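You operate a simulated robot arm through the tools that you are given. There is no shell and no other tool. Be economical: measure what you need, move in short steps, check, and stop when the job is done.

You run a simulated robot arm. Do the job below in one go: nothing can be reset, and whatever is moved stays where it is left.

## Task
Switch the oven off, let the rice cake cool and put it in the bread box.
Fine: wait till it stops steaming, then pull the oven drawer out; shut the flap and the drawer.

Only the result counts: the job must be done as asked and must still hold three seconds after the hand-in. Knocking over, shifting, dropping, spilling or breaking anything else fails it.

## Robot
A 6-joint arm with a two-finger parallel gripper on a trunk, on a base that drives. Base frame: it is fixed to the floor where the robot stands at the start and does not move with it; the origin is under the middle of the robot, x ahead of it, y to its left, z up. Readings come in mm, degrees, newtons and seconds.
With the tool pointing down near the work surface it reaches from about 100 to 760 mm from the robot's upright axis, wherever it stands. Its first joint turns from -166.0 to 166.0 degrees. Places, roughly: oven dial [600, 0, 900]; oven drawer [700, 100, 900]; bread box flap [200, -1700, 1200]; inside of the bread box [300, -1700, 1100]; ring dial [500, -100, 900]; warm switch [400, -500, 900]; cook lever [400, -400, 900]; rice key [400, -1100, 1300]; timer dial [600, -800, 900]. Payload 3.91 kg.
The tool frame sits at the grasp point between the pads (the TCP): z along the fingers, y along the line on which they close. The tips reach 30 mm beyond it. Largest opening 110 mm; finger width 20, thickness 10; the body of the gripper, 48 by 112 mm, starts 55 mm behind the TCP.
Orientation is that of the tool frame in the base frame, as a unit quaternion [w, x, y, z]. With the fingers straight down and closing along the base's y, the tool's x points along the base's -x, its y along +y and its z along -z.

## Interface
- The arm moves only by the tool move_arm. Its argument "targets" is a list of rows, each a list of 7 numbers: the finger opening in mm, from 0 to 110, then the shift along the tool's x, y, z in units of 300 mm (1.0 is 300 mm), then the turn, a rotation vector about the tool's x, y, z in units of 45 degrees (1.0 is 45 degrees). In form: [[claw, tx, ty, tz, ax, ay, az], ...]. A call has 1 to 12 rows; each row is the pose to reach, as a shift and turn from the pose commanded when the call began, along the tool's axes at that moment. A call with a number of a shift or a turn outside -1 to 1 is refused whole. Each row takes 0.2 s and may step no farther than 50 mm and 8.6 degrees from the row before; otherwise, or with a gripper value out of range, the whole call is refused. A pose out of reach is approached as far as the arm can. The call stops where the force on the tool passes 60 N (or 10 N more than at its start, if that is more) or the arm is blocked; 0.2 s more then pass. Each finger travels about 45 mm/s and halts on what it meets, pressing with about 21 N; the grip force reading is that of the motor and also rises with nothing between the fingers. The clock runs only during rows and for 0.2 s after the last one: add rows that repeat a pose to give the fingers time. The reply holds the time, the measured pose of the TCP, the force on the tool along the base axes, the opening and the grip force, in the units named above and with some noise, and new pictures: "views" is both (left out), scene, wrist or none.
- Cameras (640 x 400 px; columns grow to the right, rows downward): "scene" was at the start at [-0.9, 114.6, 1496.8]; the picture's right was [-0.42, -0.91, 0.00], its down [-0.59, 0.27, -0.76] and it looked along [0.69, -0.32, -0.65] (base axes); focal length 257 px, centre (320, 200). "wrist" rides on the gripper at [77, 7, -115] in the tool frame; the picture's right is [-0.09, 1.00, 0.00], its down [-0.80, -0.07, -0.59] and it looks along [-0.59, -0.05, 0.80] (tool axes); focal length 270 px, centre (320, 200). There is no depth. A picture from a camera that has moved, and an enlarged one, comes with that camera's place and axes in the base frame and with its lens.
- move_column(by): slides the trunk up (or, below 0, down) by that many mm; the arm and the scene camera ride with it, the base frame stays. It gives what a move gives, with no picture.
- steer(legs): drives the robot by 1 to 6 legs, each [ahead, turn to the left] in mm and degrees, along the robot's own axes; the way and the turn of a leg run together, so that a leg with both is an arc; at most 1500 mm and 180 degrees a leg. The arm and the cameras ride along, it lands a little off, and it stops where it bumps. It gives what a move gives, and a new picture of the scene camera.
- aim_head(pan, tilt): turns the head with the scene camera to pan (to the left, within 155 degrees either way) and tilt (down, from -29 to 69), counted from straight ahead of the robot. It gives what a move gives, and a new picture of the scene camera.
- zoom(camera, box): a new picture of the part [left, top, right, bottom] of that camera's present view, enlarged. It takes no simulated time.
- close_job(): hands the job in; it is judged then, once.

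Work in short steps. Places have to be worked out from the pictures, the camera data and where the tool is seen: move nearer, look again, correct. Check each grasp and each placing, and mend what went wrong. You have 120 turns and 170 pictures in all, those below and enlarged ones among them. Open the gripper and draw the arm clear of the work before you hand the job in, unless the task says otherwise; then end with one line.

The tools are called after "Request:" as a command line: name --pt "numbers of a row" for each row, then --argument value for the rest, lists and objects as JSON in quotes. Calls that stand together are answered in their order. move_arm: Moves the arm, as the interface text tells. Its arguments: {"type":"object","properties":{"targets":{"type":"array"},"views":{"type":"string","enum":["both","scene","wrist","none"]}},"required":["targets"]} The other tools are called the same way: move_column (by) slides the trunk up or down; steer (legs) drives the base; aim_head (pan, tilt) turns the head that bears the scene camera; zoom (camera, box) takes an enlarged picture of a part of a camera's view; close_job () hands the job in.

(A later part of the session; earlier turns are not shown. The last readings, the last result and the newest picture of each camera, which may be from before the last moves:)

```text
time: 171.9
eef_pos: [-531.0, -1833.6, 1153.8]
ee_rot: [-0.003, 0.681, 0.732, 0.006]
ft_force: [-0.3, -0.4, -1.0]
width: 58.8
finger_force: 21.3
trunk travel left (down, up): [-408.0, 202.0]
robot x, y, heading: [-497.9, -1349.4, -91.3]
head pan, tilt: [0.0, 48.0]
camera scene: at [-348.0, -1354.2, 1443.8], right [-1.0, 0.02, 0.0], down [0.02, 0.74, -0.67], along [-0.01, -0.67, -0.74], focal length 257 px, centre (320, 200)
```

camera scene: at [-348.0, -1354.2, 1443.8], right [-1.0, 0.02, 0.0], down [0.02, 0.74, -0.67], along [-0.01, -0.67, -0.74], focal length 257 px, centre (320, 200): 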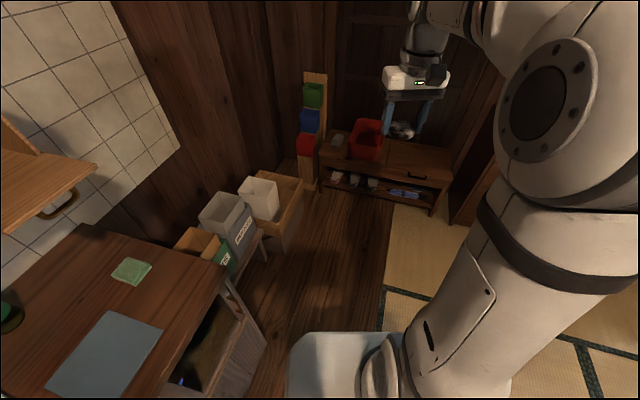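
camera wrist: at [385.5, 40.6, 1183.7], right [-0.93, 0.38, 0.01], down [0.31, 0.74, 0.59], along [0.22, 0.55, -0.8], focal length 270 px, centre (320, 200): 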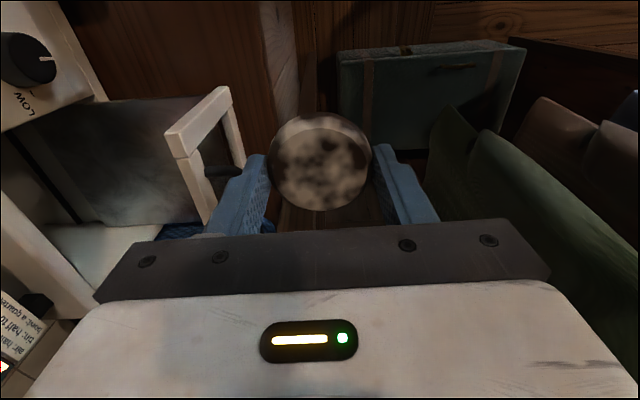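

The cake is still held. I turn to the box, raise the trunk 120 mm and approach a little.

Request:
steer --legs '[[0, 70]]'

Request:
move_column --by 120

Request:
move_arm --pt "30 0 0 0 0 -0.17 0" --pt "30 0 0 0 0 -0.34 0" --pt "30 0 0 0 0 -0.51 0" --pt "30 0 0 0 0 -0.68 0" --pt "30 0 0 0 0 -0.85 0" --pt "30 0 0 0 0 -1.0 0" --views "none"

Request:
aim_head --pan 0 --tilt 32

```text
time: 175.4
eef_pos: [-44.7, -1528.5, 1154.1]
ee_rot: [-0.006, 0.119, 0.993, 0.003]
ft_force: [0.2, 0.7, -1.2]
width: 58.7
finger_force: 21.2
trunk travel left (down, up): [-408.0, 202.0]
robot x, y, heading: [-502.6, -1367.5, -19.5]
head pan, tilt: [0.0, 48.0]
camera scene: at [-451.7, -1227.0, 1443.8], right [-0.33, -0.94, 0.0], down [-0.7, 0.25, -0.67], along [0.63, -0.22, -0.74], focal length 257 px, centre (320, 200)
```

scene: 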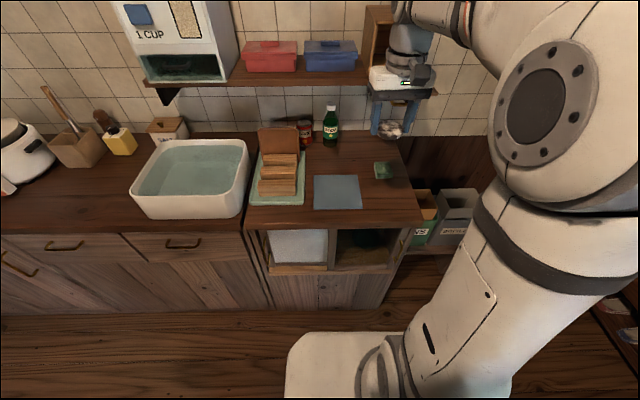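

```text
time: 176.9
eef_pos: [-44.0, -1528.5, 1274.4]
ee_rot: [-0.007, 0.118, 0.993, 0.003]
ft_force: [-0.3, -0.4, -1.4]
width: 58.6
finger_force: 20.6
trunk travel left (down, up): [-528.0, 82.0]
robot x, y, heading: [-502.8, -1364.4, -19.4]
head pan, tilt: [0.0, 48.0]
```

```text
time: 178.3
eef_pos: [-44.4, -1527.5, 1274.3]
ee_rot: [0.375, 0.11, 0.919, -0.043]
ft_force: [-0.2, 0.0, -0.4]
width: 58.3
finger_force: 20.8
trunk travel left (down, up): [-528.0, 82.0]
robot x, y, heading: [-502.5, -1366.1, -19.2]
head pan, tilt: [0.0, 48.0]
```

```text
time: 179.1
eef_pos: [-45.0, -1527.3, 1273.5]
ee_rot: [0.374, 0.11, 0.92, -0.042]
ft_force: [0.7, 0.4, -1.3]
width: 58.6
finger_force: 21.0
trunk travel left (down, up): [-528.0, 82.0]
robot x, y, heading: [-502.2, -1366.7, -19.5]
head pan, tilt: [0.0, 32.0]
camera scene: at [-441.5, -1230.3, 1587.4], right [-0.33, -0.94, 0.0], down [-0.5, 0.18, -0.85], along [0.8, -0.28, -0.53], focal length 257 px, centre (320, 200)
```

scene: 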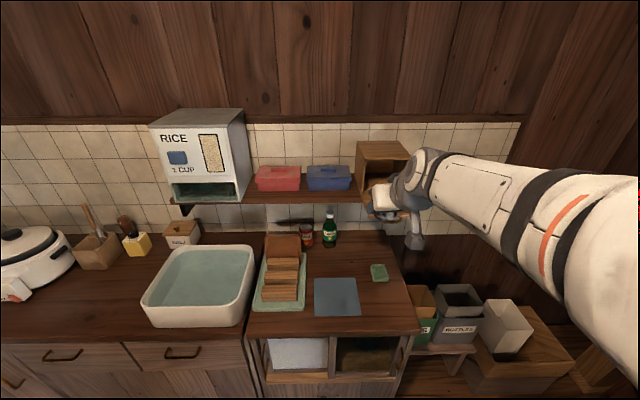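

I enlarge the box to fix its interior.

Request:
zoom --camera "scene" --box '[340, 130, 440, 220]'

```text
4.44 times, centred on (390, 175) of scene
camera zoom: at [-441.5, -1230.3, 1587.4], right [-0.33, -0.94, 0.0], down [-0.5, 0.18, -0.85], along [0.8, -0.28, -0.53], focal length 1143 px, centre (9, 311)
```

zoom: 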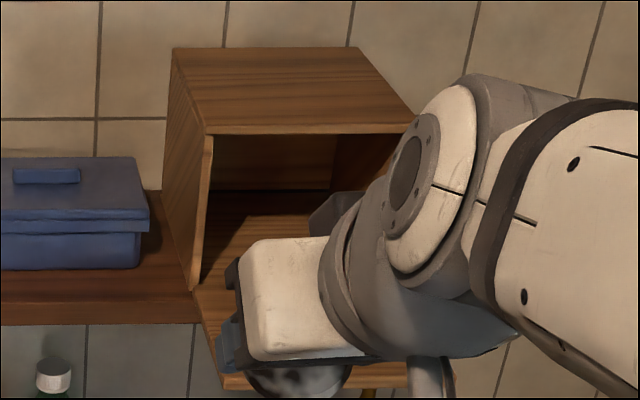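

Box front centre ≈(208,-1686), floor ≈1140, interior top ≈1252, yaw -18.5°. I drive 180 mm ahead with the hand at z≈1273.

Request:
steer --legs '[[180, 0]]'

```text
time: 180.6
eef_pos: [125.5, -1590.0, 1272.4]
ee_rot: [0.372, 0.114, 0.92, -0.043]
ft_force: [0.5, -0.2, -0.7]
width: 58.6
finger_force: 21.2
trunk travel left (down, up): [-528.0, 82.0]
robot x, y, heading: [-337.7, -1428.9, -19.5]
head pan, tilt: [0.0, 32.0]
camera scene: at [-270.3, -1290.7, 1587.4], right [-0.34, -0.94, 0.0], down [-0.5, 0.18, -0.85], along [0.8, -0.28, -0.53], focal length 257 px, centre (320, 200)
```

scene: 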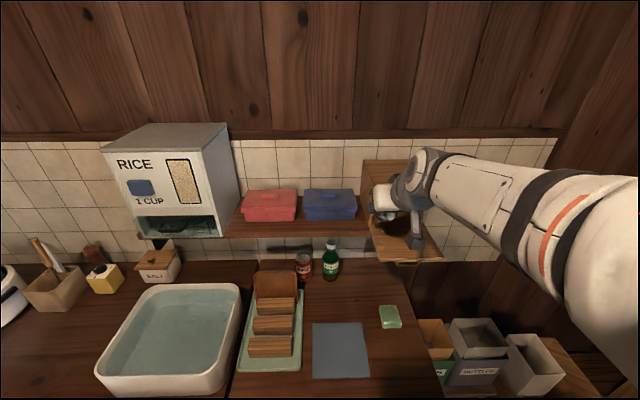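

Next: to a point 60 mm in front of the opening, aligned with the box's axis, pitch 40° down.

Request:
move_arm --pt "30 0.025 -0.077 0.094 0.028 -0.037 0.029" --pt "30 0.05 -0.154 0.188 0.056 -0.074 0.058" --pt "30 0.076 -0.231 0.282 0.085 -0.11 0.0875" --pt "30 0.076 -0.231 0.282 0.085 -0.11 0.0875" --views "both"

```text
time: 181.6
eef_pos: [150.1, -1668.4, 1195.6]
ee_rot: [0.41, 0.155, 0.896, -0.066]
ft_force: [-0.8, 0.0, -0.6]
width: 58.8
finger_force: 21.1
trunk travel left (down, up): [-528.0, 82.0]
robot x, y, heading: [-334.7, -1428.8, -19.8]
head pan, tilt: [0.0, 32.0]
camera scene: at [-272.0, -1290.1, 1587.5], right [-0.34, -0.94, 0.0], down [-0.5, 0.18, -0.85], along [0.8, -0.28, -0.53], focal length 257 px, centre (320, 200)
camera wrist: at [22.7, -1616.1, 1211.2], right [0.39, 0.92, 0.07], down [0.04, -0.1, 0.99], along [0.92, -0.38, -0.08], focal length 270 px, centre (320, 200)
```

scene: 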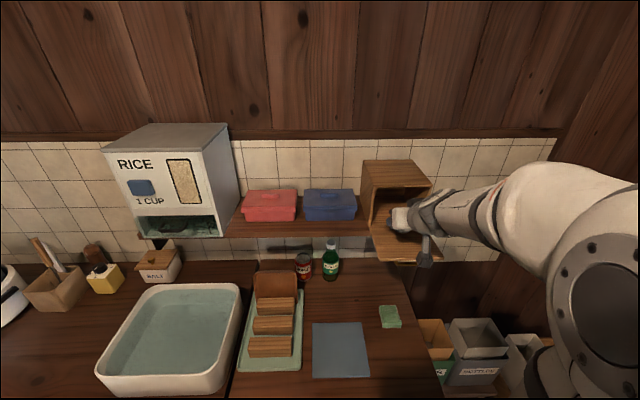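
wrist: 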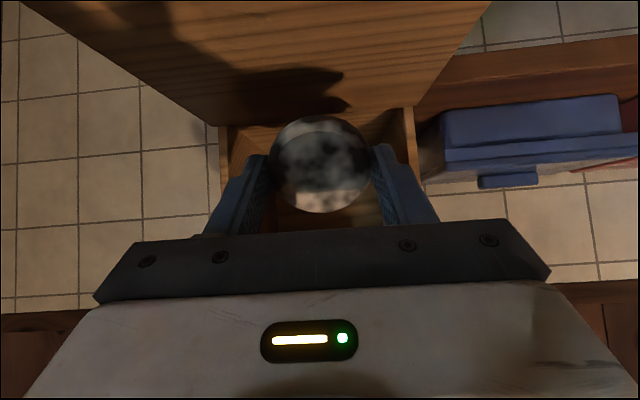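

Aligned: the cake is centred before the opening and just above floor level. I move 95 mm straight in.

Request:
move_arm --pt "30 -0.052 0.001 0.06 0 0 0" --pt "30 -0.104 0.002 0.12 0 0 0" --pt "30 -0.155 0.003 0.18 0 0 0" --pt "30 -0.207 0.005 0.239 0 0 0" --views "both"

```text
time: 182.6
eef_pos: [238.8, -1700.5, 1196.8]
ee_rot: [0.409, 0.156, 0.897, -0.066]
ft_force: [1.2, 0.4, -0.5]
width: 58.6
finger_force: 20.9
trunk travel left (down, up): [-528.0, 82.0]
robot x, y, heading: [-332.8, -1425.2, -19.6]
head pan, tilt: [0.0, 32.0]
camera scene: at [-270.9, -1290.5, 1587.4], right [-0.34, -0.94, 0.0], down [-0.5, 0.18, -0.85], along [0.8, -0.28, -0.53], focal length 257 px, centre (320, 200)
camera wrist: at [112.5, -1648.5, 1211.8], right [0.39, 0.92, 0.08], down [0.05, -0.1, 0.99], along [0.92, -0.38, -0.08], focal length 270 px, centre (320, 200)
```

scene: 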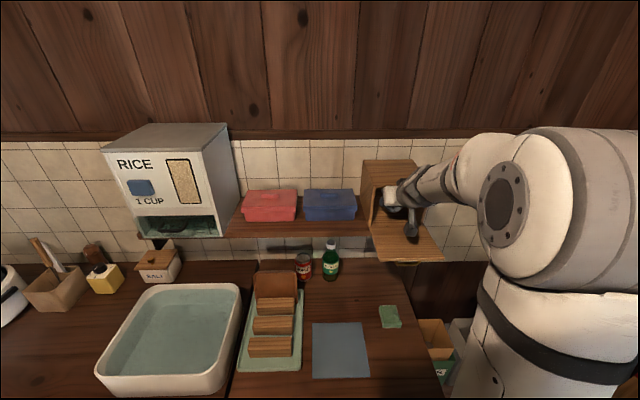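
wrist: 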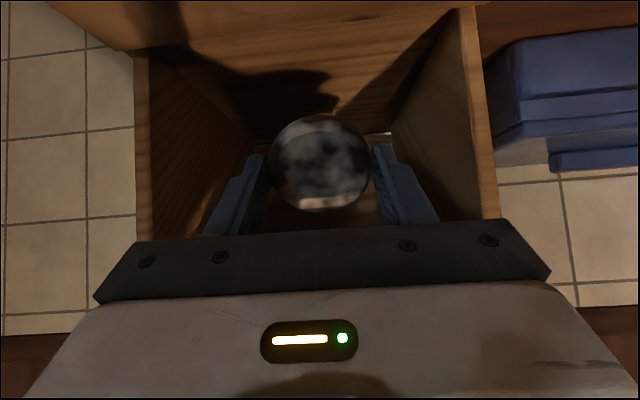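

Inside without contact. I lower 8 mm and go 10 mm deeper, then open.

Request:
move_arm --pt "30 0.009 0 0.03 0 0 0" --pt "30 -0.002 0 0.042 0 0 0" --pt "66 -0.002 0 0.042 0 0 0" --pt "80 -0.002 0 0.042 0 0 0" --pt "80 -0.002 0 0.042 0 0 0" --pt "80 -0.002 0 0.042 0 0 0" --views "wrist"

```text
time: 184.0
eef_pos: [241.2, -1700.3, 1193.5]
ee_rot: [0.413, 0.156, 0.895, -0.067]
ft_force: [-40.7, 6.9, 17.5]
width: 80.4
finger_force: 0.0
trunk travel left (down, up): [-528.0, 82.0]
robot x, y, heading: [-331.3, -1425.3, -19.3]
head pan, tilt: [0.0, 32.0]
camera wrist: at [113.4, -1648.1, 1208.7], right [0.38, 0.92, 0.08], down [0.04, -0.1, 0.99], along [0.92, -0.38, -0.07], focal length 270 px, centre (320, 200)
```

wrist: 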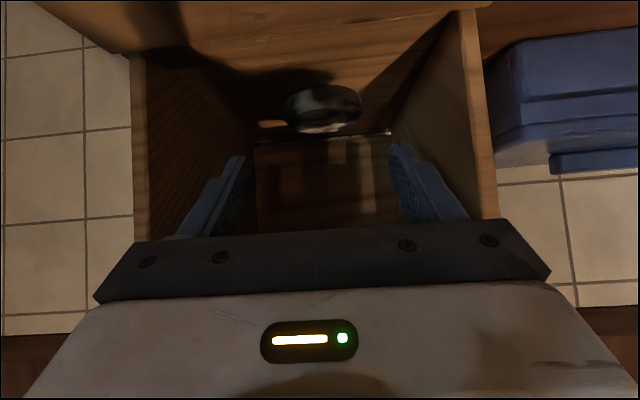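

The cake lies flat inside. The gripper body touches the box rim, so I retreat straight out.

Request:
move_arm --pt "80 0.052 0 -0.06 0 0 0" --pt "80 0.104 0 -0.12 0 0 0" --pt "80 0.18 0 -0.2 0 0 0" --pt "80 0.25 0 -0.28 0 0 0" --views "both"

```text
time: 185.0
eef_pos: [142.5, -1660.3, 1188.2]
ee_rot: [0.41, 0.154, 0.896, -0.065]
ft_force: [0.1, -0.3, -0.1]
width: 80.0
finger_force: 0.1
trunk travel left (down, up): [-528.0, 82.0]
robot x, y, heading: [-330.6, -1424.4, -19.9]
head pan, tilt: [0.0, 32.0]
camera scene: at [-272.3, -1289.7, 1587.4], right [-0.34, -0.94, 0.0], down [-0.5, 0.18, -0.85], along [0.8, -0.28, -0.53], focal length 257 px, centre (320, 200)
camera wrist: at [15.1, -1609.0, 1203.9], right [0.38, 0.92, 0.08], down [0.04, -0.1, 0.99], along [0.92, -0.38, -0.08], focal length 270 px, centre (320, 200)
```

scene: 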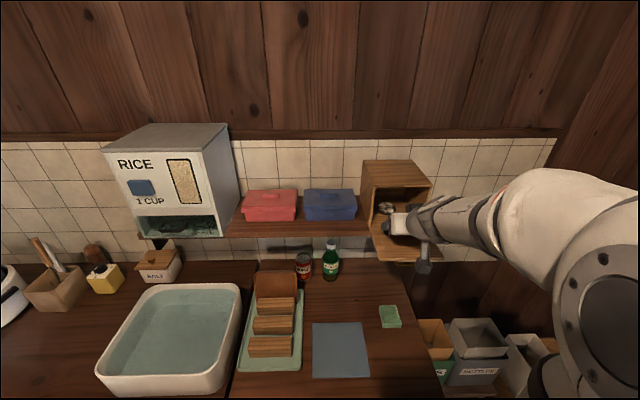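
wrist: 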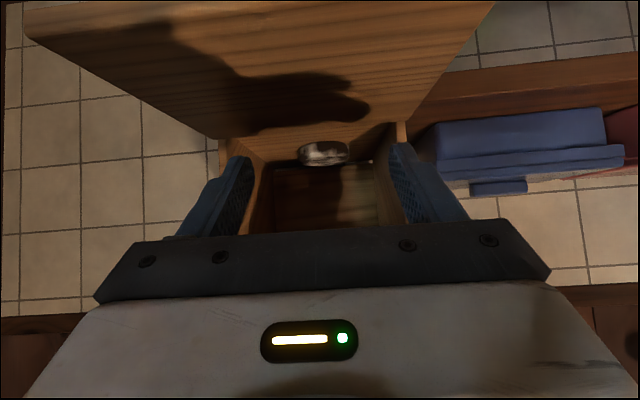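

Now the flap: I will lift it with closed fingers under its handle bar. I back the robot 110 mm and bring the tool to horizontal with fingers closed.

Request:
steer --legs '[[-110, 0]]'

Request:
move_arm --pt "40 0 0 0.03 0 -0.15 0" --pt "20 0 0 0.06 0 -0.3 0" --pt "0 0 0 0.09 0 -0.45 0" --pt "0 0 0 0.1 0 -0.6 0" --pt "0 0 0 0.1 0 -0.75 0" --pt "0 0 0 0.1 0 -0.88 0" --views "both"

```text
time: 186.2
eef_pos: [37.3, -1624.2, 1188.9]
ee_rot: [0.411, 0.154, 0.896, -0.065]
ft_force: [-0.3, -0.2, 0.2]
width: 80.1
finger_force: 0.1
trunk travel left (down, up): [-528.0, 82.0]
robot x, y, heading: [-437.0, -1392.0, -19.4]
head pan, tilt: [0.0, 32.0]
camera scene: at [-377.7, -1252.5, 1587.5], right [-0.33, -0.94, 0.0], down [-0.5, 0.18, -0.85], along [0.8, -0.28, -0.53], focal length 257 px, centre (320, 200)
```

scene: 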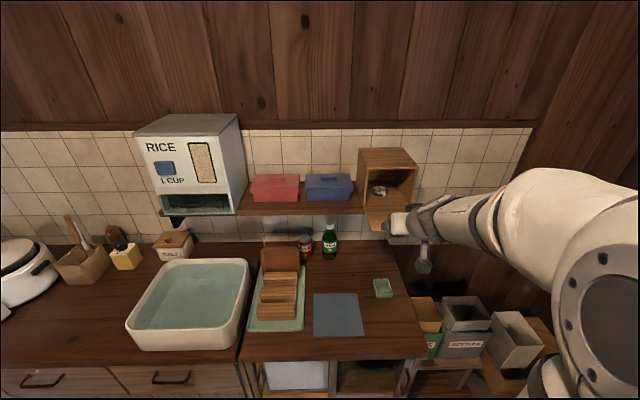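

```text
time: 187.6
eef_pos: [56.7, -1635.8, 1169.9]
ee_rot: [0.69, 0.122, 0.704, -0.112]
ft_force: [0.5, 0.5, -0.2]
width: 0.2
finger_force: 20.9
out of reach, approached as far as the arm can: row 1, 2, 6
trunk travel left (down, up): [-528.0, 82.0]
robot x, y, heading: [-436.7, -1390.8, -19.5]
head pan, tilt: [0.0, 32.0]
camera scene: at [-376.0, -1253.2, 1587.5], right [-0.33, -0.94, 0.0], down [-0.5, 0.18, -0.85], along [0.8, -0.28, -0.53], focal length 257 px, centre (320, 200)
camera wrist: at [-50.7, -1591.6, 1094.5], right [0.32, 0.94, 0.1], down [-0.57, 0.11, 0.81], along [0.75, -0.32, 0.57], focal length 270 px, centre (320, 200)
```

scene: 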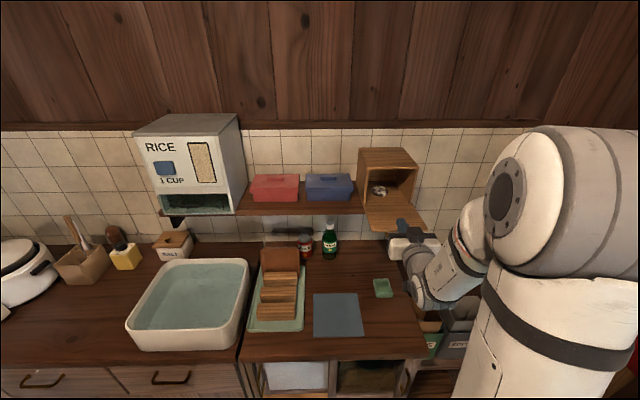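
wrist: 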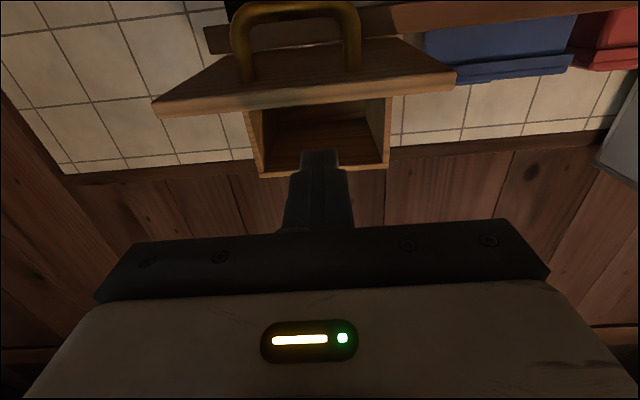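

Good: horizontal, and the handle is seen at about (115,-1659,1093). I lower the trunk 98 mm, then slide the closed fingers under the bar.

Request:
move_column --by -98

Request:
move_arm --pt "0 0 0 0.06 0 0 0" --pt "0 0 0 0.12 0 0 0" --pt "0 0 0 0.16 0 0 0" --views "both"

```text
time: 188.3
eef_pos: [57.6, -1637.5, 1144.3]
ee_rot: [0.709, 0.115, 0.686, -0.116]
ft_force: [-5.3, 2.0, 25.4]
width: 0.0
finger_force: 20.6
trunk travel left (down, up): [-483.0, 127.0]
robot x, y, heading: [-438.2, -1389.3, -19.6]
head pan, tilt: [0.0, 32.0]
stopped: the force on the tool passed its limit (the readings are from after the stop); the commanded pose is now the measured one
```

```text
time: 189.1
eef_pos: [99.4, -1657.9, 1146.9]
ee_rot: [0.71, 0.112, 0.686, -0.115]
ft_force: [2.0, -1.2, 16.6]
width: 0.1
finger_force: 21.1
out of reach, approached as far as the arm can: row 2, 3
trunk travel left (down, up): [-483.0, 127.0]
robot x, y, heading: [-436.3, -1386.7, -19.5]
head pan, tilt: [0.0, 32.0]
stopped in row 3: the force on the tool passed its limit (the readings are from after the stop); the commanded pose is now the measured one
camera scene: at [-377.5, -1252.2, 1542.2], right [-0.33, -0.94, 0.0], down [-0.5, 0.18, -0.85], along [0.8, -0.28, -0.53], focal length 257 px, centre (320, 200)
camera wrist: at [-4.3, -1616.2, 1065.1], right [0.31, 0.95, 0.09], down [-0.61, 0.13, 0.78], along [0.73, -0.3, 0.62], focal length 270 px, centre (320, 200)
```

scene: 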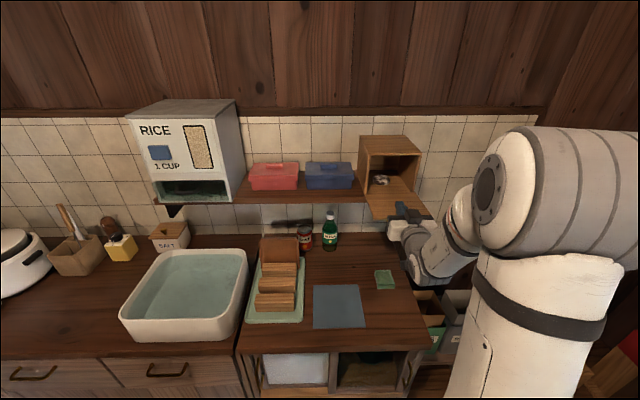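
wrist: 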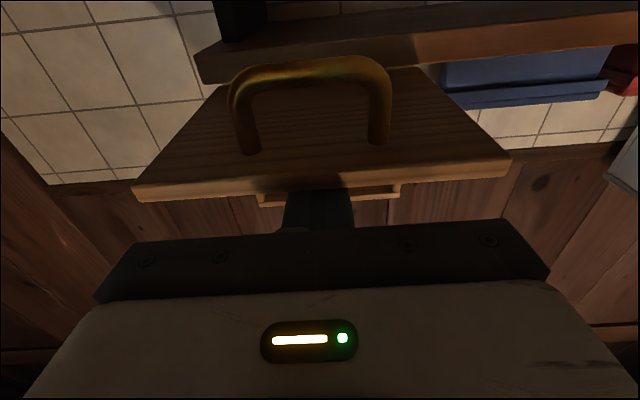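

The fingers came to rest on top of the flap (its edge reaches farther out). I raise 15 mm, back the base 95 mm, lower, and then slide in below.

Request:
move_arm --pt "0 -0.05 0 0 0 0 0" --views "none"

Request:
steer --legs '[[-95, 0]]'

Request:
move_column --by -90

Request:
move_arm --pt "0 0 0 0.06 0 0 0" --pt "0 0 0 0.12 0 0 0" --views "wrist"

```text
time: 189.5
eef_pos: [98.8, -1658.4, 1160.8]
ee_rot: [0.707, 0.113, 0.689, -0.113]
ft_force: [0.2, 0.5, 0.1]
width: 0.0
finger_force: 20.6
trunk travel left (down, up): [-483.0, 127.0]
robot x, y, heading: [-434.2, -1386.1, -19.5]
head pan, tilt: [0.0, 32.0]
```

```text
time: 190.7
eef_pos: [7.1, -1626.0, 1161.4]
ee_rot: [0.708, 0.113, 0.688, -0.114]
ft_force: [-1.2, -0.5, 0.3]
width: 0.0
finger_force: 21.3
trunk travel left (down, up): [-483.0, 127.0]
robot x, y, heading: [-527.9, -1353.8, -19.7]
head pan, tilt: [0.0, 32.0]
camera scene: at [-469.4, -1219.9, 1542.6], right [-0.34, -0.94, 0.0], down [-0.5, 0.18, -0.85], along [0.8, -0.28, -0.53], focal length 257 px, centre (320, 200)
```

scene: 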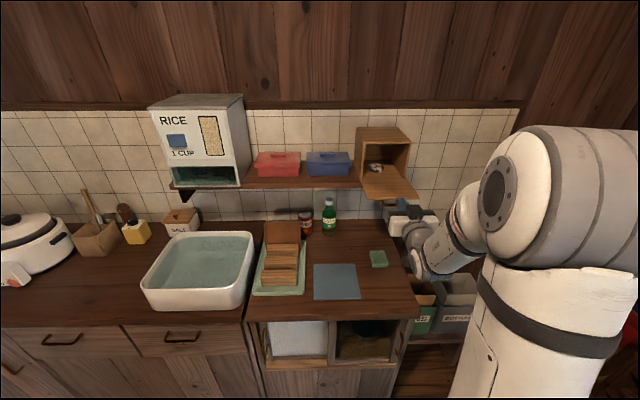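

```text
time: 191.9
eef_pos: [7.7, -1626.3, 1071.2]
ee_rot: [0.708, 0.114, 0.688, -0.115]
ft_force: [0.5, -0.4, -0.2]
width: 0.1
finger_force: 20.7
trunk travel left (down, up): [-393.0, 217.0]
robot x, y, heading: [-526.3, -1354.6, -19.7]
head pan, tilt: [0.0, 32.0]
```

```text
time: 192.5
eef_pos: [42.0, -1639.0, 1071.7]
ee_rot: [0.707, 0.112, 0.689, -0.112]
ft_force: [0.2, 0.4, 0.8]
width: 0.1
finger_force: 21.5
trunk travel left (down, up): [-393.0, 217.0]
robot x, y, heading: [-526.9, -1357.6, -19.7]
head pan, tilt: [0.0, 32.0]
camera wrist: at [-62.6, -1596.2, 989.6], right [0.31, 0.95, 0.09], down [-0.61, 0.12, 0.79], along [0.73, -0.3, 0.61], focal length 270 px, centre (320, 200)
```

wrist: 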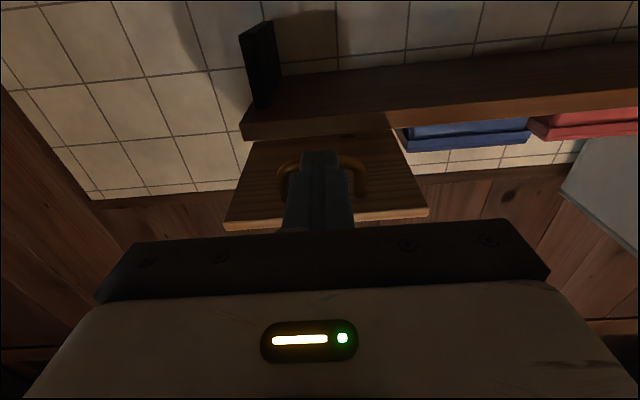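

The fingers are below; the bar is right ahead. I slide 55 mm in and start lifting along the flap's arc.

Request:
move_arm --pt "0 0 0 0.09 0 0 0" --pt "0 0 0 0.183 0 0 0" --pt "0 -0.097 0 0.163 0 0 0" --pt "0 -0.187 0 0.156 0 0 0" --pt "0 -0.277 0 0.176 0 0 0" --views "both"

```text
time: 193.7
eef_pos: [91.5, -1653.3, 1157.5]
ee_rot: [0.708, 0.114, 0.688, -0.114]
ft_force: [-0.7, -0.9, -1.6]
width: 0.0
finger_force: 21.2
out of reach, approached as far as the arm can: row 1, 2
trunk travel left (down, up): [-393.0, 217.0]
robot x, y, heading: [-527.2, -1358.3, -19.6]
head pan, tilt: [0.0, 32.0]
camera scene: at [-468.3, -1220.3, 1452.5], right [-0.34, -0.94, 0.0], down [-0.5, 0.18, -0.85], along [0.8, -0.28, -0.53], focal length 257 px, centre (320, 200)
camera wrist: at [-12.7, -1610.4, 1076.4], right [0.31, 0.95, 0.09], down [-0.61, 0.12, 0.78], along [0.73, -0.3, 0.61], focal length 270 px, centre (320, 200)
```

scene: 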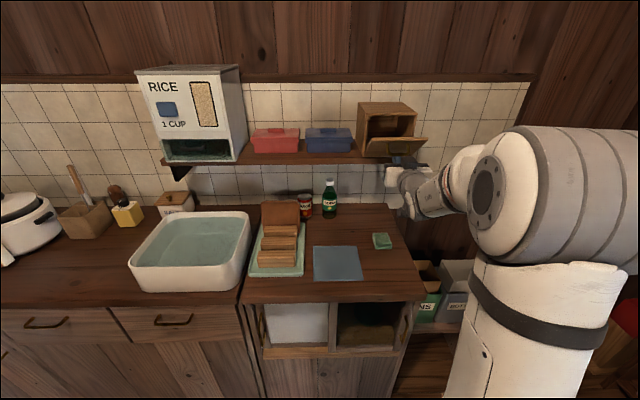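
wrist: 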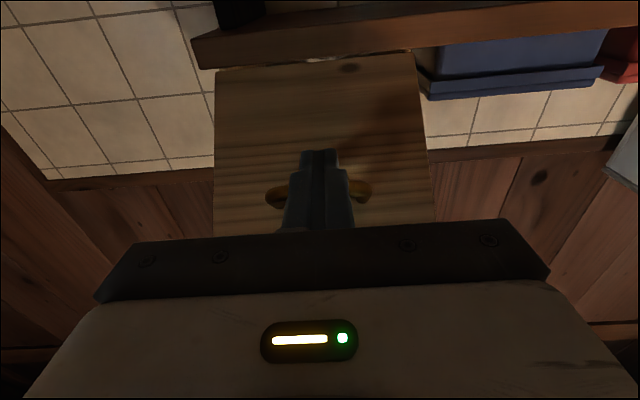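

The flap is rising. I continue along the arc to nearly closed.

Request:
move_arm --pt "0 -0.08 0 0.043 0 0 0" --pt "0 -0.147 0 0.103 0 0 0" --pt "0 -0.193 0 0.17 0 0 0" --pt "0 -0.213 0 0.22 0 0 0" --views "both"

```text
time: 194.7
eef_pos: [152.2, -1672.1, 1218.9]
ee_rot: [0.706, 0.114, 0.69, -0.113]
ft_force: [-0.5, -0.3, -5.9]
width: 0.0
finger_force: 20.8
trunk travel left (down, up): [-393.0, 217.0]
robot x, y, heading: [-529.7, -1355.3, -19.6]
head pan, tilt: [0.0, 32.0]
camera scene: at [-467.5, -1220.7, 1452.3], right [-0.34, -0.94, 0.0], down [-0.5, 0.18, -0.85], along [0.8, -0.28, -0.53], focal length 257 px, centre (320, 200)
camera wrist: at [47.5, -1630.2, 1138.7], right [0.31, 0.95, 0.09], down [-0.6, 0.12, 0.79], along [0.73, -0.3, 0.61], focal length 270 px, centre (320, 200)
```

scene: 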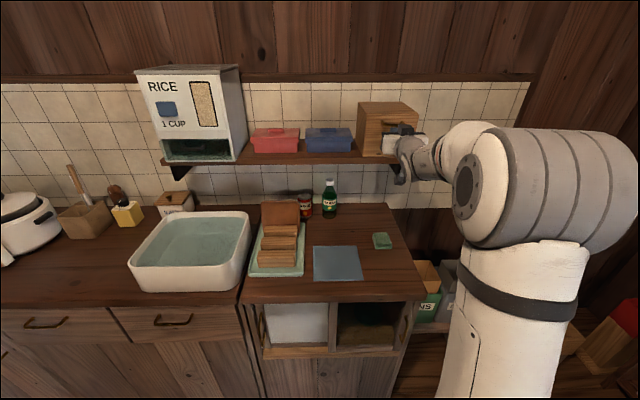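
wrist: 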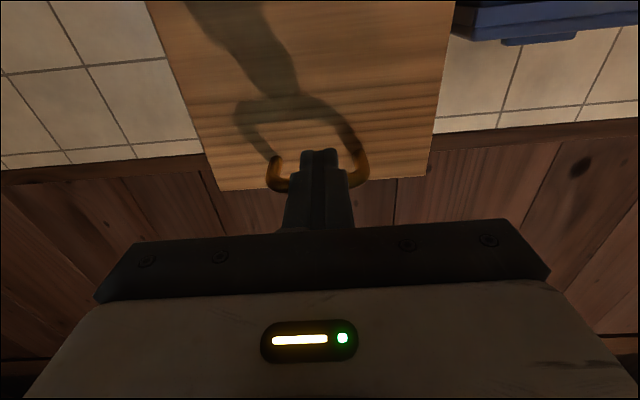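

Nearly shut. I push straight in until it seats.

Request:
move_arm --pt "0 -0.01 0 0.03 0 0 0" --pt "0 -0.015 0 0.06 0 0 0" --pt "0 -0.015 0 0.085 0 0 0" --views "both"

Request:
zoom --camera "scene" --box '[340, 85, 450, 175]'

```text
time: 195.5
eef_pos: [174.3, -1682.7, 1220.8]
ee_rot: [0.703, 0.114, 0.693, -0.113]
ft_force: [-19.3, 7.6, -34.7]
width: 0.0
finger_force: 21.1
trunk travel left (down, up): [-393.0, 217.0]
robot x, y, heading: [-529.5, -1354.3, -19.7]
head pan, tilt: [0.0, 32.0]
camera scene: at [-467.6, -1220.6, 1452.3], right [-0.34, -0.94, 0.0], down [-0.5, 0.18, -0.85], along [0.8, -0.28, -0.53], focal length 257 px, centre (320, 200)
camera wrist: at [69.8, -1639.0, 1140.3], right [0.31, 0.94, 0.09], down [-0.6, 0.12, 0.79], along [0.74, -0.3, 0.6], focal length 270 px, centre (320, 200)
```

scene: 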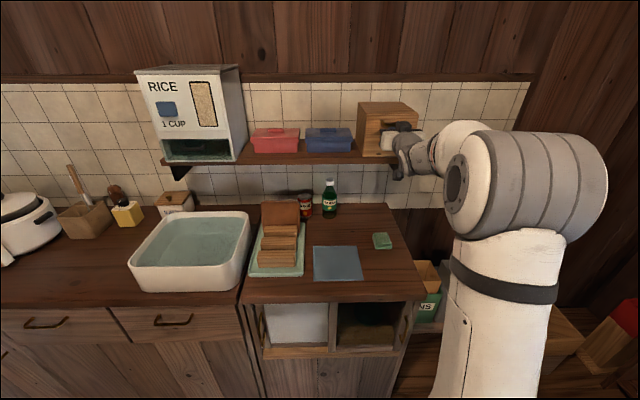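
wrist: 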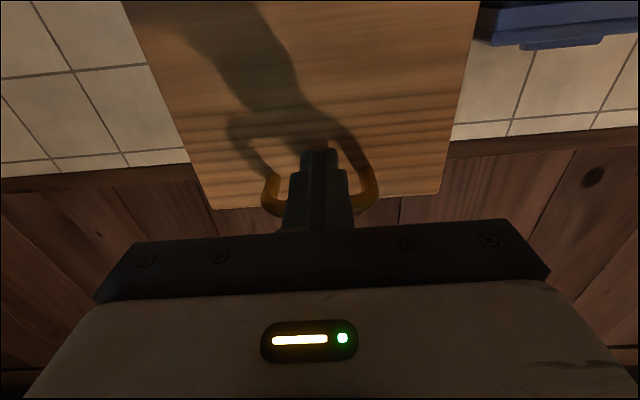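

```text
4.44 times, centred on (395, 130) of scene
camera zoom: at [-467.6, -1220.6, 1452.3], right [-0.34, -0.94, 0.0], down [-0.5, 0.18, -0.85], along [0.8, -0.28, -0.53], focal length 1143 px, centre (-13, 511)
```

zoom: 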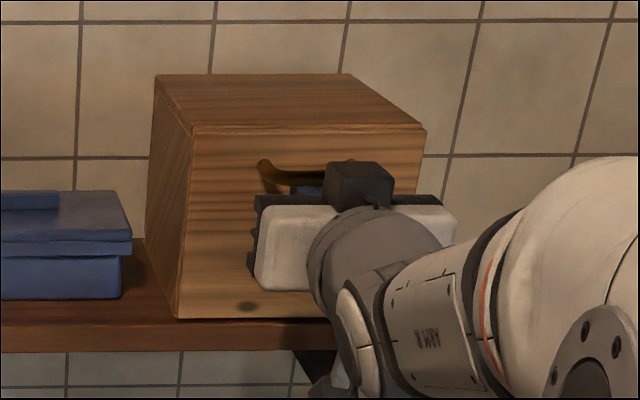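

The flap is flush. I lower slightly off the bar and draw back.

Request:
move_arm --pt "0 0.02 0 -0.01 0 0 0" --pt "0 0.05 0 -0.03 0 0 0" --pt "0 0.06 0 -0.12 0 0 0" --pt "0 0.06 0 -0.25 0 0 0" --views "scene"

Request:
zoom --camera "scene" --box '[340, 85, 450, 175]'

```text
time: 196.5
eef_pos: [103.4, -1657.7, 1205.3]
ee_rot: [0.708, 0.113, 0.687, -0.114]
ft_force: [0.4, 0.8, -0.3]
width: 0.0
finger_force: 20.5
trunk travel left (down, up): [-393.0, 217.0]
robot x, y, heading: [-530.2, -1356.5, -19.5]
head pan, tilt: [0.0, 32.0]
camera scene: at [-468.6, -1220.2, 1452.6], right [-0.34, -0.94, 0.0], down [-0.5, 0.18, -0.85], along [0.8, -0.28, -0.53], focal length 257 px, centre (320, 200)
```

scene: 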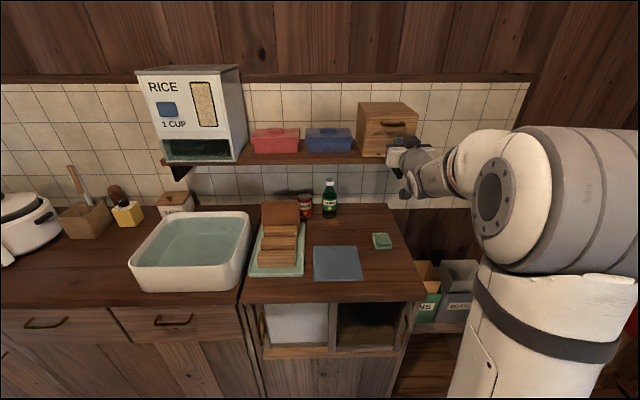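

```text
4.44 times, centred on (395, 130) of scene
camera zoom: at [-468.6, -1220.2, 1452.6], right [-0.34, -0.94, 0.0], down [-0.5, 0.18, -0.85], along [0.8, -0.28, -0.53], focal length 1143 px, centre (-13, 511)
```

zoom: 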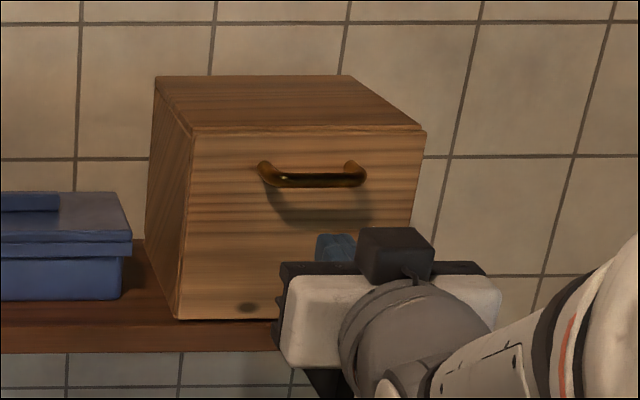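

The bread box is shut and stays shut. I retract the arm and drive back to the oven by the proven route.

Request:
move_arm --pt "0 0 0 -0.12 0 0 0" --pt "0 0 0 -0.24 0 0 0" --pt "0 0 0 -0.36 0 0 0" --views "none"

Request:
steer --legs '[[0, 91], [860, 0], [0, -37]]'

```text
time: 197.3
eef_pos: [0.6, -1622.8, 1204.6]
ee_rot: [0.708, 0.113, 0.688, -0.114]
ft_force: [0.0, -0.3, 1.4]
width: 0.3
finger_force: 21.3
trunk travel left (down, up): [-393.0, 217.0]
robot x, y, heading: [-527.8, -1359.0, -19.6]
head pan, tilt: [0.0, 32.0]
```

```text
time: 207.5
eef_pos: [244.6, -250.8, 1203.9]
ee_rot: [0.678, -0.223, 0.662, 0.23]
ft_force: [0.3, 0.2, -0.5]
width: 0.2
finger_force: 21.1
trunk travel left (down, up): [-393.0, 217.0]
robot x, y, heading: [-277.5, -538.3, 36.7]
head pan, tilt: [0.0, 32.0]
camera scene: at [-358.6, -408.2, 1452.6], right [0.6, -0.8, 0.0], down [-0.42, -0.32, -0.85], along [0.68, 0.51, -0.53], focal length 257 px, centre (320, 200)
```

scene: 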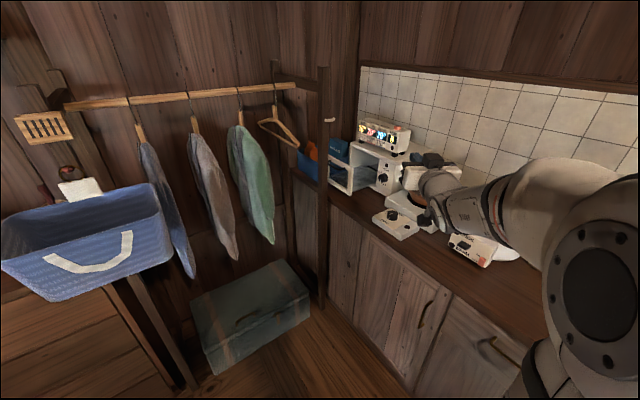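

The drawer is in sight. I drive 325 mm straight ahead.

Request:
steer --legs '[[325, 0]]'

```text
time: 209.6
eef_pos: [508.5, -56.8, 1204.1]
ee_rot: [0.679, -0.221, 0.661, 0.23]
ft_force: [0.7, -1.0, 0.3]
width: 0.0
finger_force: 21.3
trunk travel left (down, up): [-393.0, 217.0]
robot x, y, heading: [-15.8, -341.3, 36.7]
head pan, tilt: [0.0, 32.0]
camera scene: at [-95.8, -211.6, 1452.6], right [0.6, -0.8, 0.0], down [-0.43, -0.32, -0.85], along [0.68, 0.51, -0.53], focal length 257 px, centre (320, 200)
```

scene: 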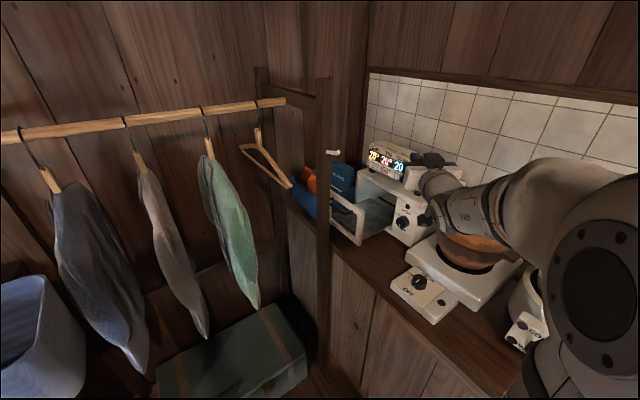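

I enlarge the drawer front.

Request:
zoom --camera "scene" --box '[310, 170, 430, 260]'

```text
4.44 times, centred on (370, 215) of scene
camera zoom: at [-95.8, -211.6, 1452.6], right [0.6, -0.8, 0.0], down [-0.43, -0.32, -0.85], along [0.68, 0.51, -0.53], focal length 1143 px, centre (98, 133)
```

zoom: 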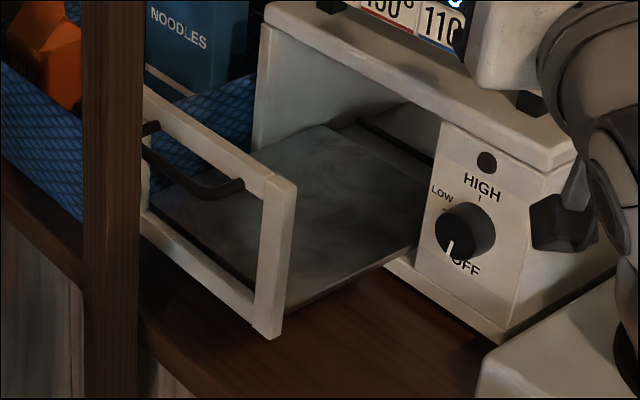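

Right stile of the drawer front: about (500,83), z 867–1000. I go in front of it with the tool yawed 20°, then lower to z≈960.

Request:
move_arm --pt "0 0 0.128 0.025 0.1 0 0" --pt "0 0 0.256 0.05 0.2 0 0" --pt "0 0 0.384 0.075 0.29 0 0" --pt "0 0 0.512 0.098 0.38 0 0" --views "none"

Request:
move_column --by -242

Request:
move_arm --pt "0 0 0 0 0 0 0" --views "both"

```text
time: 210.6
eef_pos: [505.3, -48.3, 1213.1]
ee_rot: [0.683, -0.202, 0.67, 0.21]
ft_force: [-1.1, 0.3, 0.2]
width: 0.0
finger_force: 21.4
out of reach, approached as far as the arm can: row 1, 2, 3, 4
trunk travel left (down, up): [-393.0, 217.0]
robot x, y, heading: [-13.1, -338.5, 36.5]
head pan, tilt: [0.0, 32.0]
```

```text
time: 213.2
eef_pos: [504.2, -47.7, 971.4]
ee_rot: [0.683, -0.203, 0.67, 0.21]
ft_force: [-0.4, 0.1, -0.7]
width: 0.0
finger_force: 21.0
trunk travel left (down, up): [-151.0, 459.0]
robot x, y, heading: [-15.2, -339.9, 36.8]
head pan, tilt: [0.0, 32.0]
```

```text
time: 213.6
eef_pos: [503.4, -49.6, 971.2]
ee_rot: [0.683, -0.203, 0.669, 0.211]
ft_force: [0.5, -0.1, 0.0]
width: 0.1
finger_force: 20.8
trunk travel left (down, up): [-151.0, 459.0]
robot x, y, heading: [-13.5, -341.6, 36.8]
head pan, tilt: [0.0, 32.0]
camera scene: at [-96.0, -211.8, 1210.6], right [0.6, -0.8, 0.0], down [-0.43, -0.32, -0.85], along [0.68, 0.51, -0.53], focal length 257 px, centre (320, 200)
camera wrist: at [406.2, -105.3, 890.8], right [-0.56, 0.82, 0.09], down [-0.46, -0.4, 0.79], along [0.69, 0.4, 0.61], focal length 270 px, centre (320, 200)
```

scene: 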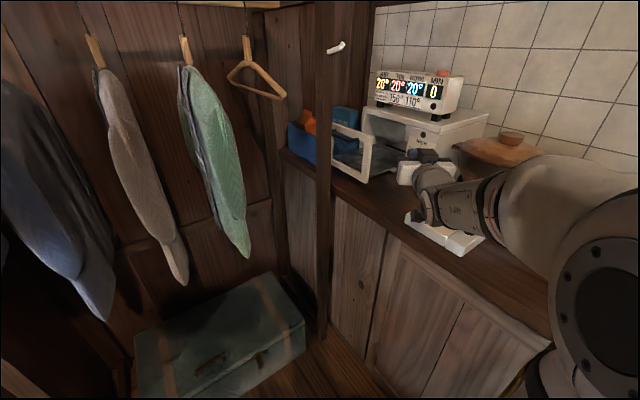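
wrist: 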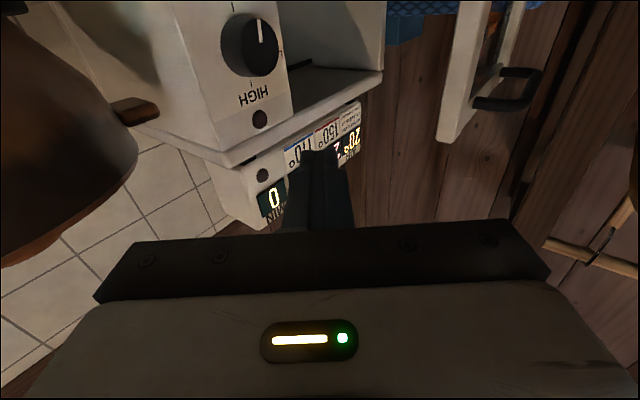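

That sideways move was out of reach and only the trunk lowered; still no contact. I test moving left without rotation.

Request:
move_arm --pt "0 -0.03 0.1 0.05 0 0 0" --pt "0 -0.03 0.2 0.1 0 0 0" --pt "0 -0.03 0.3 0.1 0 0 0" --views "none"

```text
time: 214.4
eef_pos: [514.2, -29.4, 983.4]
ee_rot: [0.68, -0.209, 0.67, 0.215]
ft_force: [0.2, 0.4, -0.3]
width: 0.2
finger_force: 20.2
out of reach, approached as far as the arm can: row 1, 2, 3
trunk travel left (down, up): [-151.0, 459.0]
robot x, y, heading: [-15.0, -339.6, 36.5]
head pan, tilt: [0.0, 32.0]
```

Leftward motion is limited in this arm posture. I raise the trunk and shuttle the base to about (-80,-175) facing 27°, from where the handle was reached before.

Request:
move_column --by 240

Request:
steer --legs '[[0, -41.5], [-330, 0], [0, 32], [295, 0]]'

Request:
move_arm --pt "0 0 0 0 0 0 -0.18" --pt "0 0 0 0 0 0 -0.36" --pt "0 0 0 0 0 0 -0.54" --pt "0 0 0 0 0 0 -0.72" --pt "0 0 0 0 0 0 -0.88" --pt "0 0 0 0 0 0 -1.0" --views "none"

Request:
move_arm --pt "0 0 0 0 0 0 -0.18" --pt "0 0 0 0 0 0 -0.36" --pt "0 0 0 0 0 0 -0.54" --pt "0 0 0 0 0 0 -0.72" --pt "0 0 0 0 0 0 -0.88" --pt "0 0 0 0 0 0 -1.0" --views "both"

```text
time: 216.9
eef_pos: [514.1, -29.8, 1222.7]
ee_rot: [0.68, -0.208, 0.669, 0.215]
ft_force: [0.2, 0.6, -0.4]
width: 0.0
finger_force: 21.2
trunk travel left (down, up): [-391.0, 219.0]
robot x, y, heading: [-17.3, -340.3, 36.6]
head pan, tilt: [0.0, 32.0]
```

```text
time: 217.8
eef_pos: [527.9, -57.7, 1223.2]
ee_rot: [0.684, -0.192, 0.675, 0.199]
ft_force: [-0.6, 0.2, 1.0]
width: 0.0
finger_force: 20.9
trunk travel left (down, up): [-391.0, 219.0]
robot x, y, heading: [-17.0, -341.2, 34.7]
head pan, tilt: [0.0, 32.0]
stopped in leg 1: the robot was blocked; the commanded pose is now the measured one
camera scene: at [-92.4, -208.7, 1450.5], right [0.57, -0.82, 0.0], down [-0.44, -0.3, -0.85], along [0.7, 0.48, -0.53], focal length 257 px, centre (320, 200)
```

scene: 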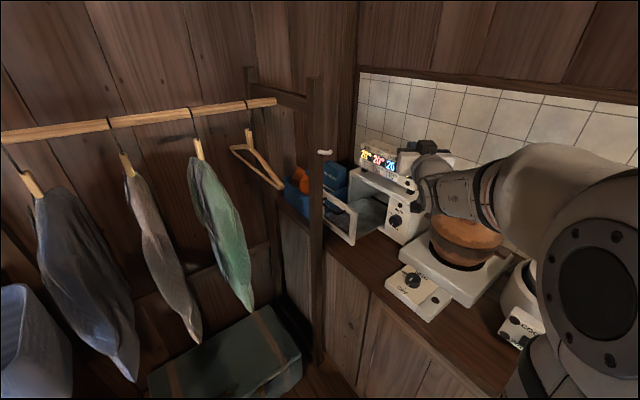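

```text
time: 219.2
eef_pos: [542.5, -103.3, 1291.6]
ee_rot: [0.696, -0.443, 0.562, -0.054]
ft_force: [0.6, -1.2, -1.0]
width: 0.0
finger_force: 21.2
out of reach, approached as far as the arm can: row 2, 3, 4, 5, 6
trunk travel left (down, up): [-391.0, 219.0]
robot x, y, heading: [-15.2, -339.1, 34.8]
head pan, tilt: [0.0, 32.0]
```

```text
time: 220.6
eef_pos: [533.6, -101.5, 1368.6]
ee_rot: [-0.606, 0.638, -0.364, 0.306]
ft_force: [-0.1, 0.2, 0.8]
width: 0.0
finger_force: 21.1
out of reach, approached as far as the arm can: row 1, 2, 3, 4, 5, 6
trunk travel left (down, up): [-391.0, 219.0]
robot x, y, heading: [-16.9, -336.8, 34.7]
head pan, tilt: [0.0, 32.0]
camera scene: at [-92.0, -208.5, 1450.6], right [0.57, -0.82, 0.0], down [-0.44, -0.3, -0.85], along [0.7, 0.48, -0.53], focal length 257 px, centre (320, 200)
camera wrist: at [480.2, -229.0, 1366.4], right [-0.14, 0.07, -0.99], down [-0.93, 0.34, 0.16], along [0.35, 0.94, 0.02], focal length 270 px, centre (320, 200)
```

scene: 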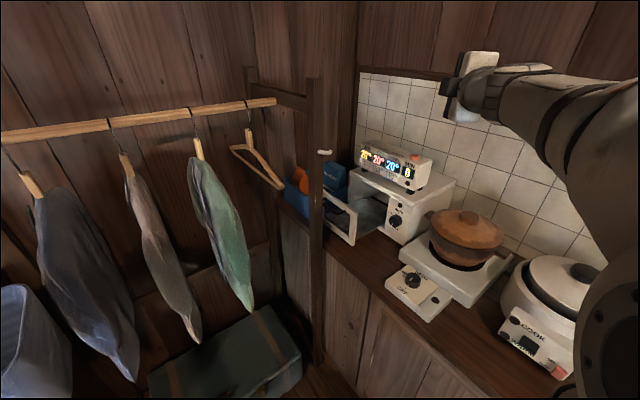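
wrist: 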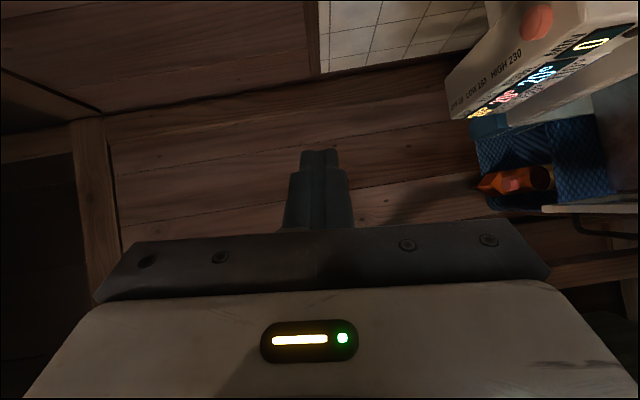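

The base corner was against the counter, so I back up first, then shuttle. The gripper is now rolled with its camera to the right, as wanted.

Request:
steer --legs '[[-70, 0], [0, -40], [-280, 0], [0, 32], [300, 0]]'

```text
time: 228.2
eef_pos: [485.6, -47.0, 1367.5]
ee_rot: [-0.588, 0.617, -0.401, 0.337]
ft_force: [-0.9, -0.5, 0.3]
width: 0.0
finger_force: 20.8
trunk travel left (down, up): [-391.0, 219.0]
robot x, y, heading: [-89.3, -214.1, 28.1]
head pan, tilt: [0.0, 32.0]
camera scene: at [-150.4, -78.1, 1450.6], right [0.47, -0.88, 0.0], down [-0.47, -0.25, -0.85], along [0.75, 0.4, -0.53], focal length 257 px, centre (320, 200)
```

scene: 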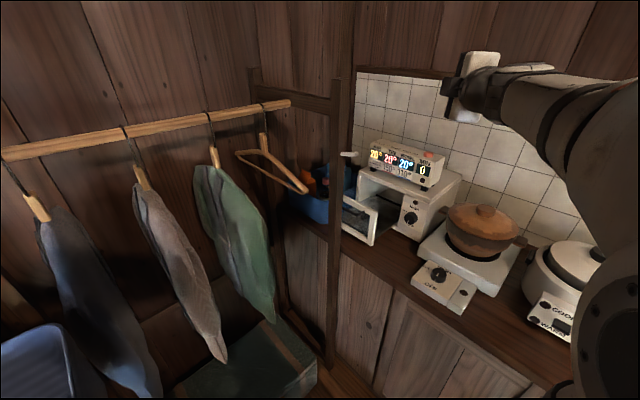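

Now I lower the arm itself to recover the earlier working posture, in two steps, ending 35 mm in front of the drawer's right stile.

Request:
move_arm --pt "0 0 0.16 0.013 0 0 0" --pt "0 0 0.32 0.026 0 0 0" --pt "0 0 0.48 0.04 0 0 0" --pt "0 0 0.64 0.053 0 0 0" --pt "0 0 0.8 0.066 0 0 0" --pt "0 0 0.96 0.08 0 0 0" --views "none"

```text
time: 229.6
eef_pos: [467.0, -17.3, 1296.8]
ee_rot: [-0.55, 0.643, -0.43, 0.314]
ft_force: [1.2, 0.6, -0.8]
width: 0.0
finger_force: 20.7
out of reach, approached as far as the arm can: row 1, 2, 3, 4, 5, 6
trunk travel left (down, up): [-391.0, 219.0]
robot x, y, heading: [-90.4, -215.4, 27.9]
head pan, tilt: [0.0, 32.0]
```

This posture stays limited. I roll back (camera down) and pitch the tool 45° downward, the posture that moved freely at the bread box; pushing can be done with the slanted fingertips.

Request:
move_arm --pt "0 0 0 0 0 0 0.18" --pt "0 0 0 0 0 0 0.36" --pt "0 0 0 0 0 0 0.54" --pt "0 0 0 0 0 0 0.72" --pt "0 0 0 0 0 0 0.88" --pt "0 0 0 0 0 0 1.0" --views "none"

Request:
move_arm --pt "0 0 0 0 0 0 0.18" --pt "0 0 0 0 0 0 0.36" --pt "0 0 0 0 0 0 0.54" --pt "0 0 0 0 0 0 0.72" --pt "0 0 0 0 0 0 0.88" --pt "0 0 0 0 0 0 1.0" --views "none"

Request:
move_arm --pt "0 0 0 0 0 0.17 0" --pt "0 0 0 0 0 0.34 0" --pt "0 0 0 0 0 0.51 0" --pt "0 0 0 0 0 0.68 0" --pt "0 0 0 0 0 0.85 0" --pt "0 0 0 0 0 1.0 0" --views "scene"

```text
time: 230.9
eef_pos: [463.9, -22.3, 1301.5]
ee_rot: [0.629, -0.428, 0.644, -0.079]
ft_force: [0.1, -0.4, -0.1]
width: 0.1
finger_force: 20.9
trunk travel left (down, up): [-391.0, 219.0]
robot x, y, heading: [-90.8, -213.4, 27.9]
head pan, tilt: [0.0, 32.0]
```

```text
time: 232.3
eef_pos: [462.6, -22.5, 1302.4]
ee_rot: [0.611, -0.15, 0.76, 0.167]
ft_force: [0.8, 1.2, 0.5]
width: 0.0
finger_force: 21.6
trunk travel left (down, up): [-391.0, 219.0]
robot x, y, heading: [-90.7, -215.9, 28.0]
head pan, tilt: [0.0, 32.0]
```

```text
time: 233.8
eef_pos: [464.5, -24.0, 1302.6]
ee_rot: [0.273, -0.203, 0.936, 0.095]
ft_force: [0.1, -0.5, 0.3]
width: 0.1
finger_force: 21.0
trunk travel left (down, up): [-391.0, 219.0]
robot x, y, heading: [-90.1, -213.9, 28.0]
head pan, tilt: [0.0, 32.0]
camera scene: at [-150.3, -78.1, 1450.5], right [0.47, -0.88, 0.0], down [-0.47, -0.25, -0.85], along [0.75, 0.4, -0.53], focal length 257 px, centre (320, 200)
```

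scene: 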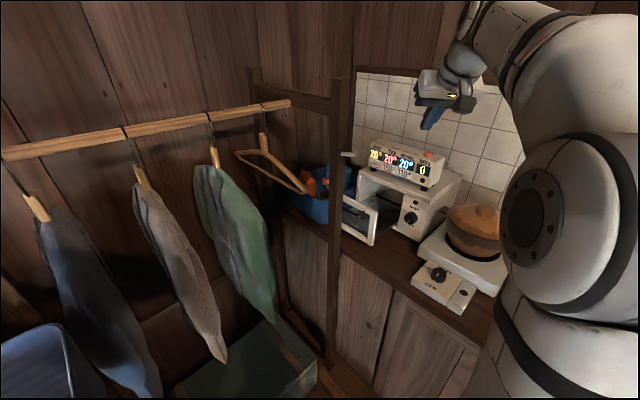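

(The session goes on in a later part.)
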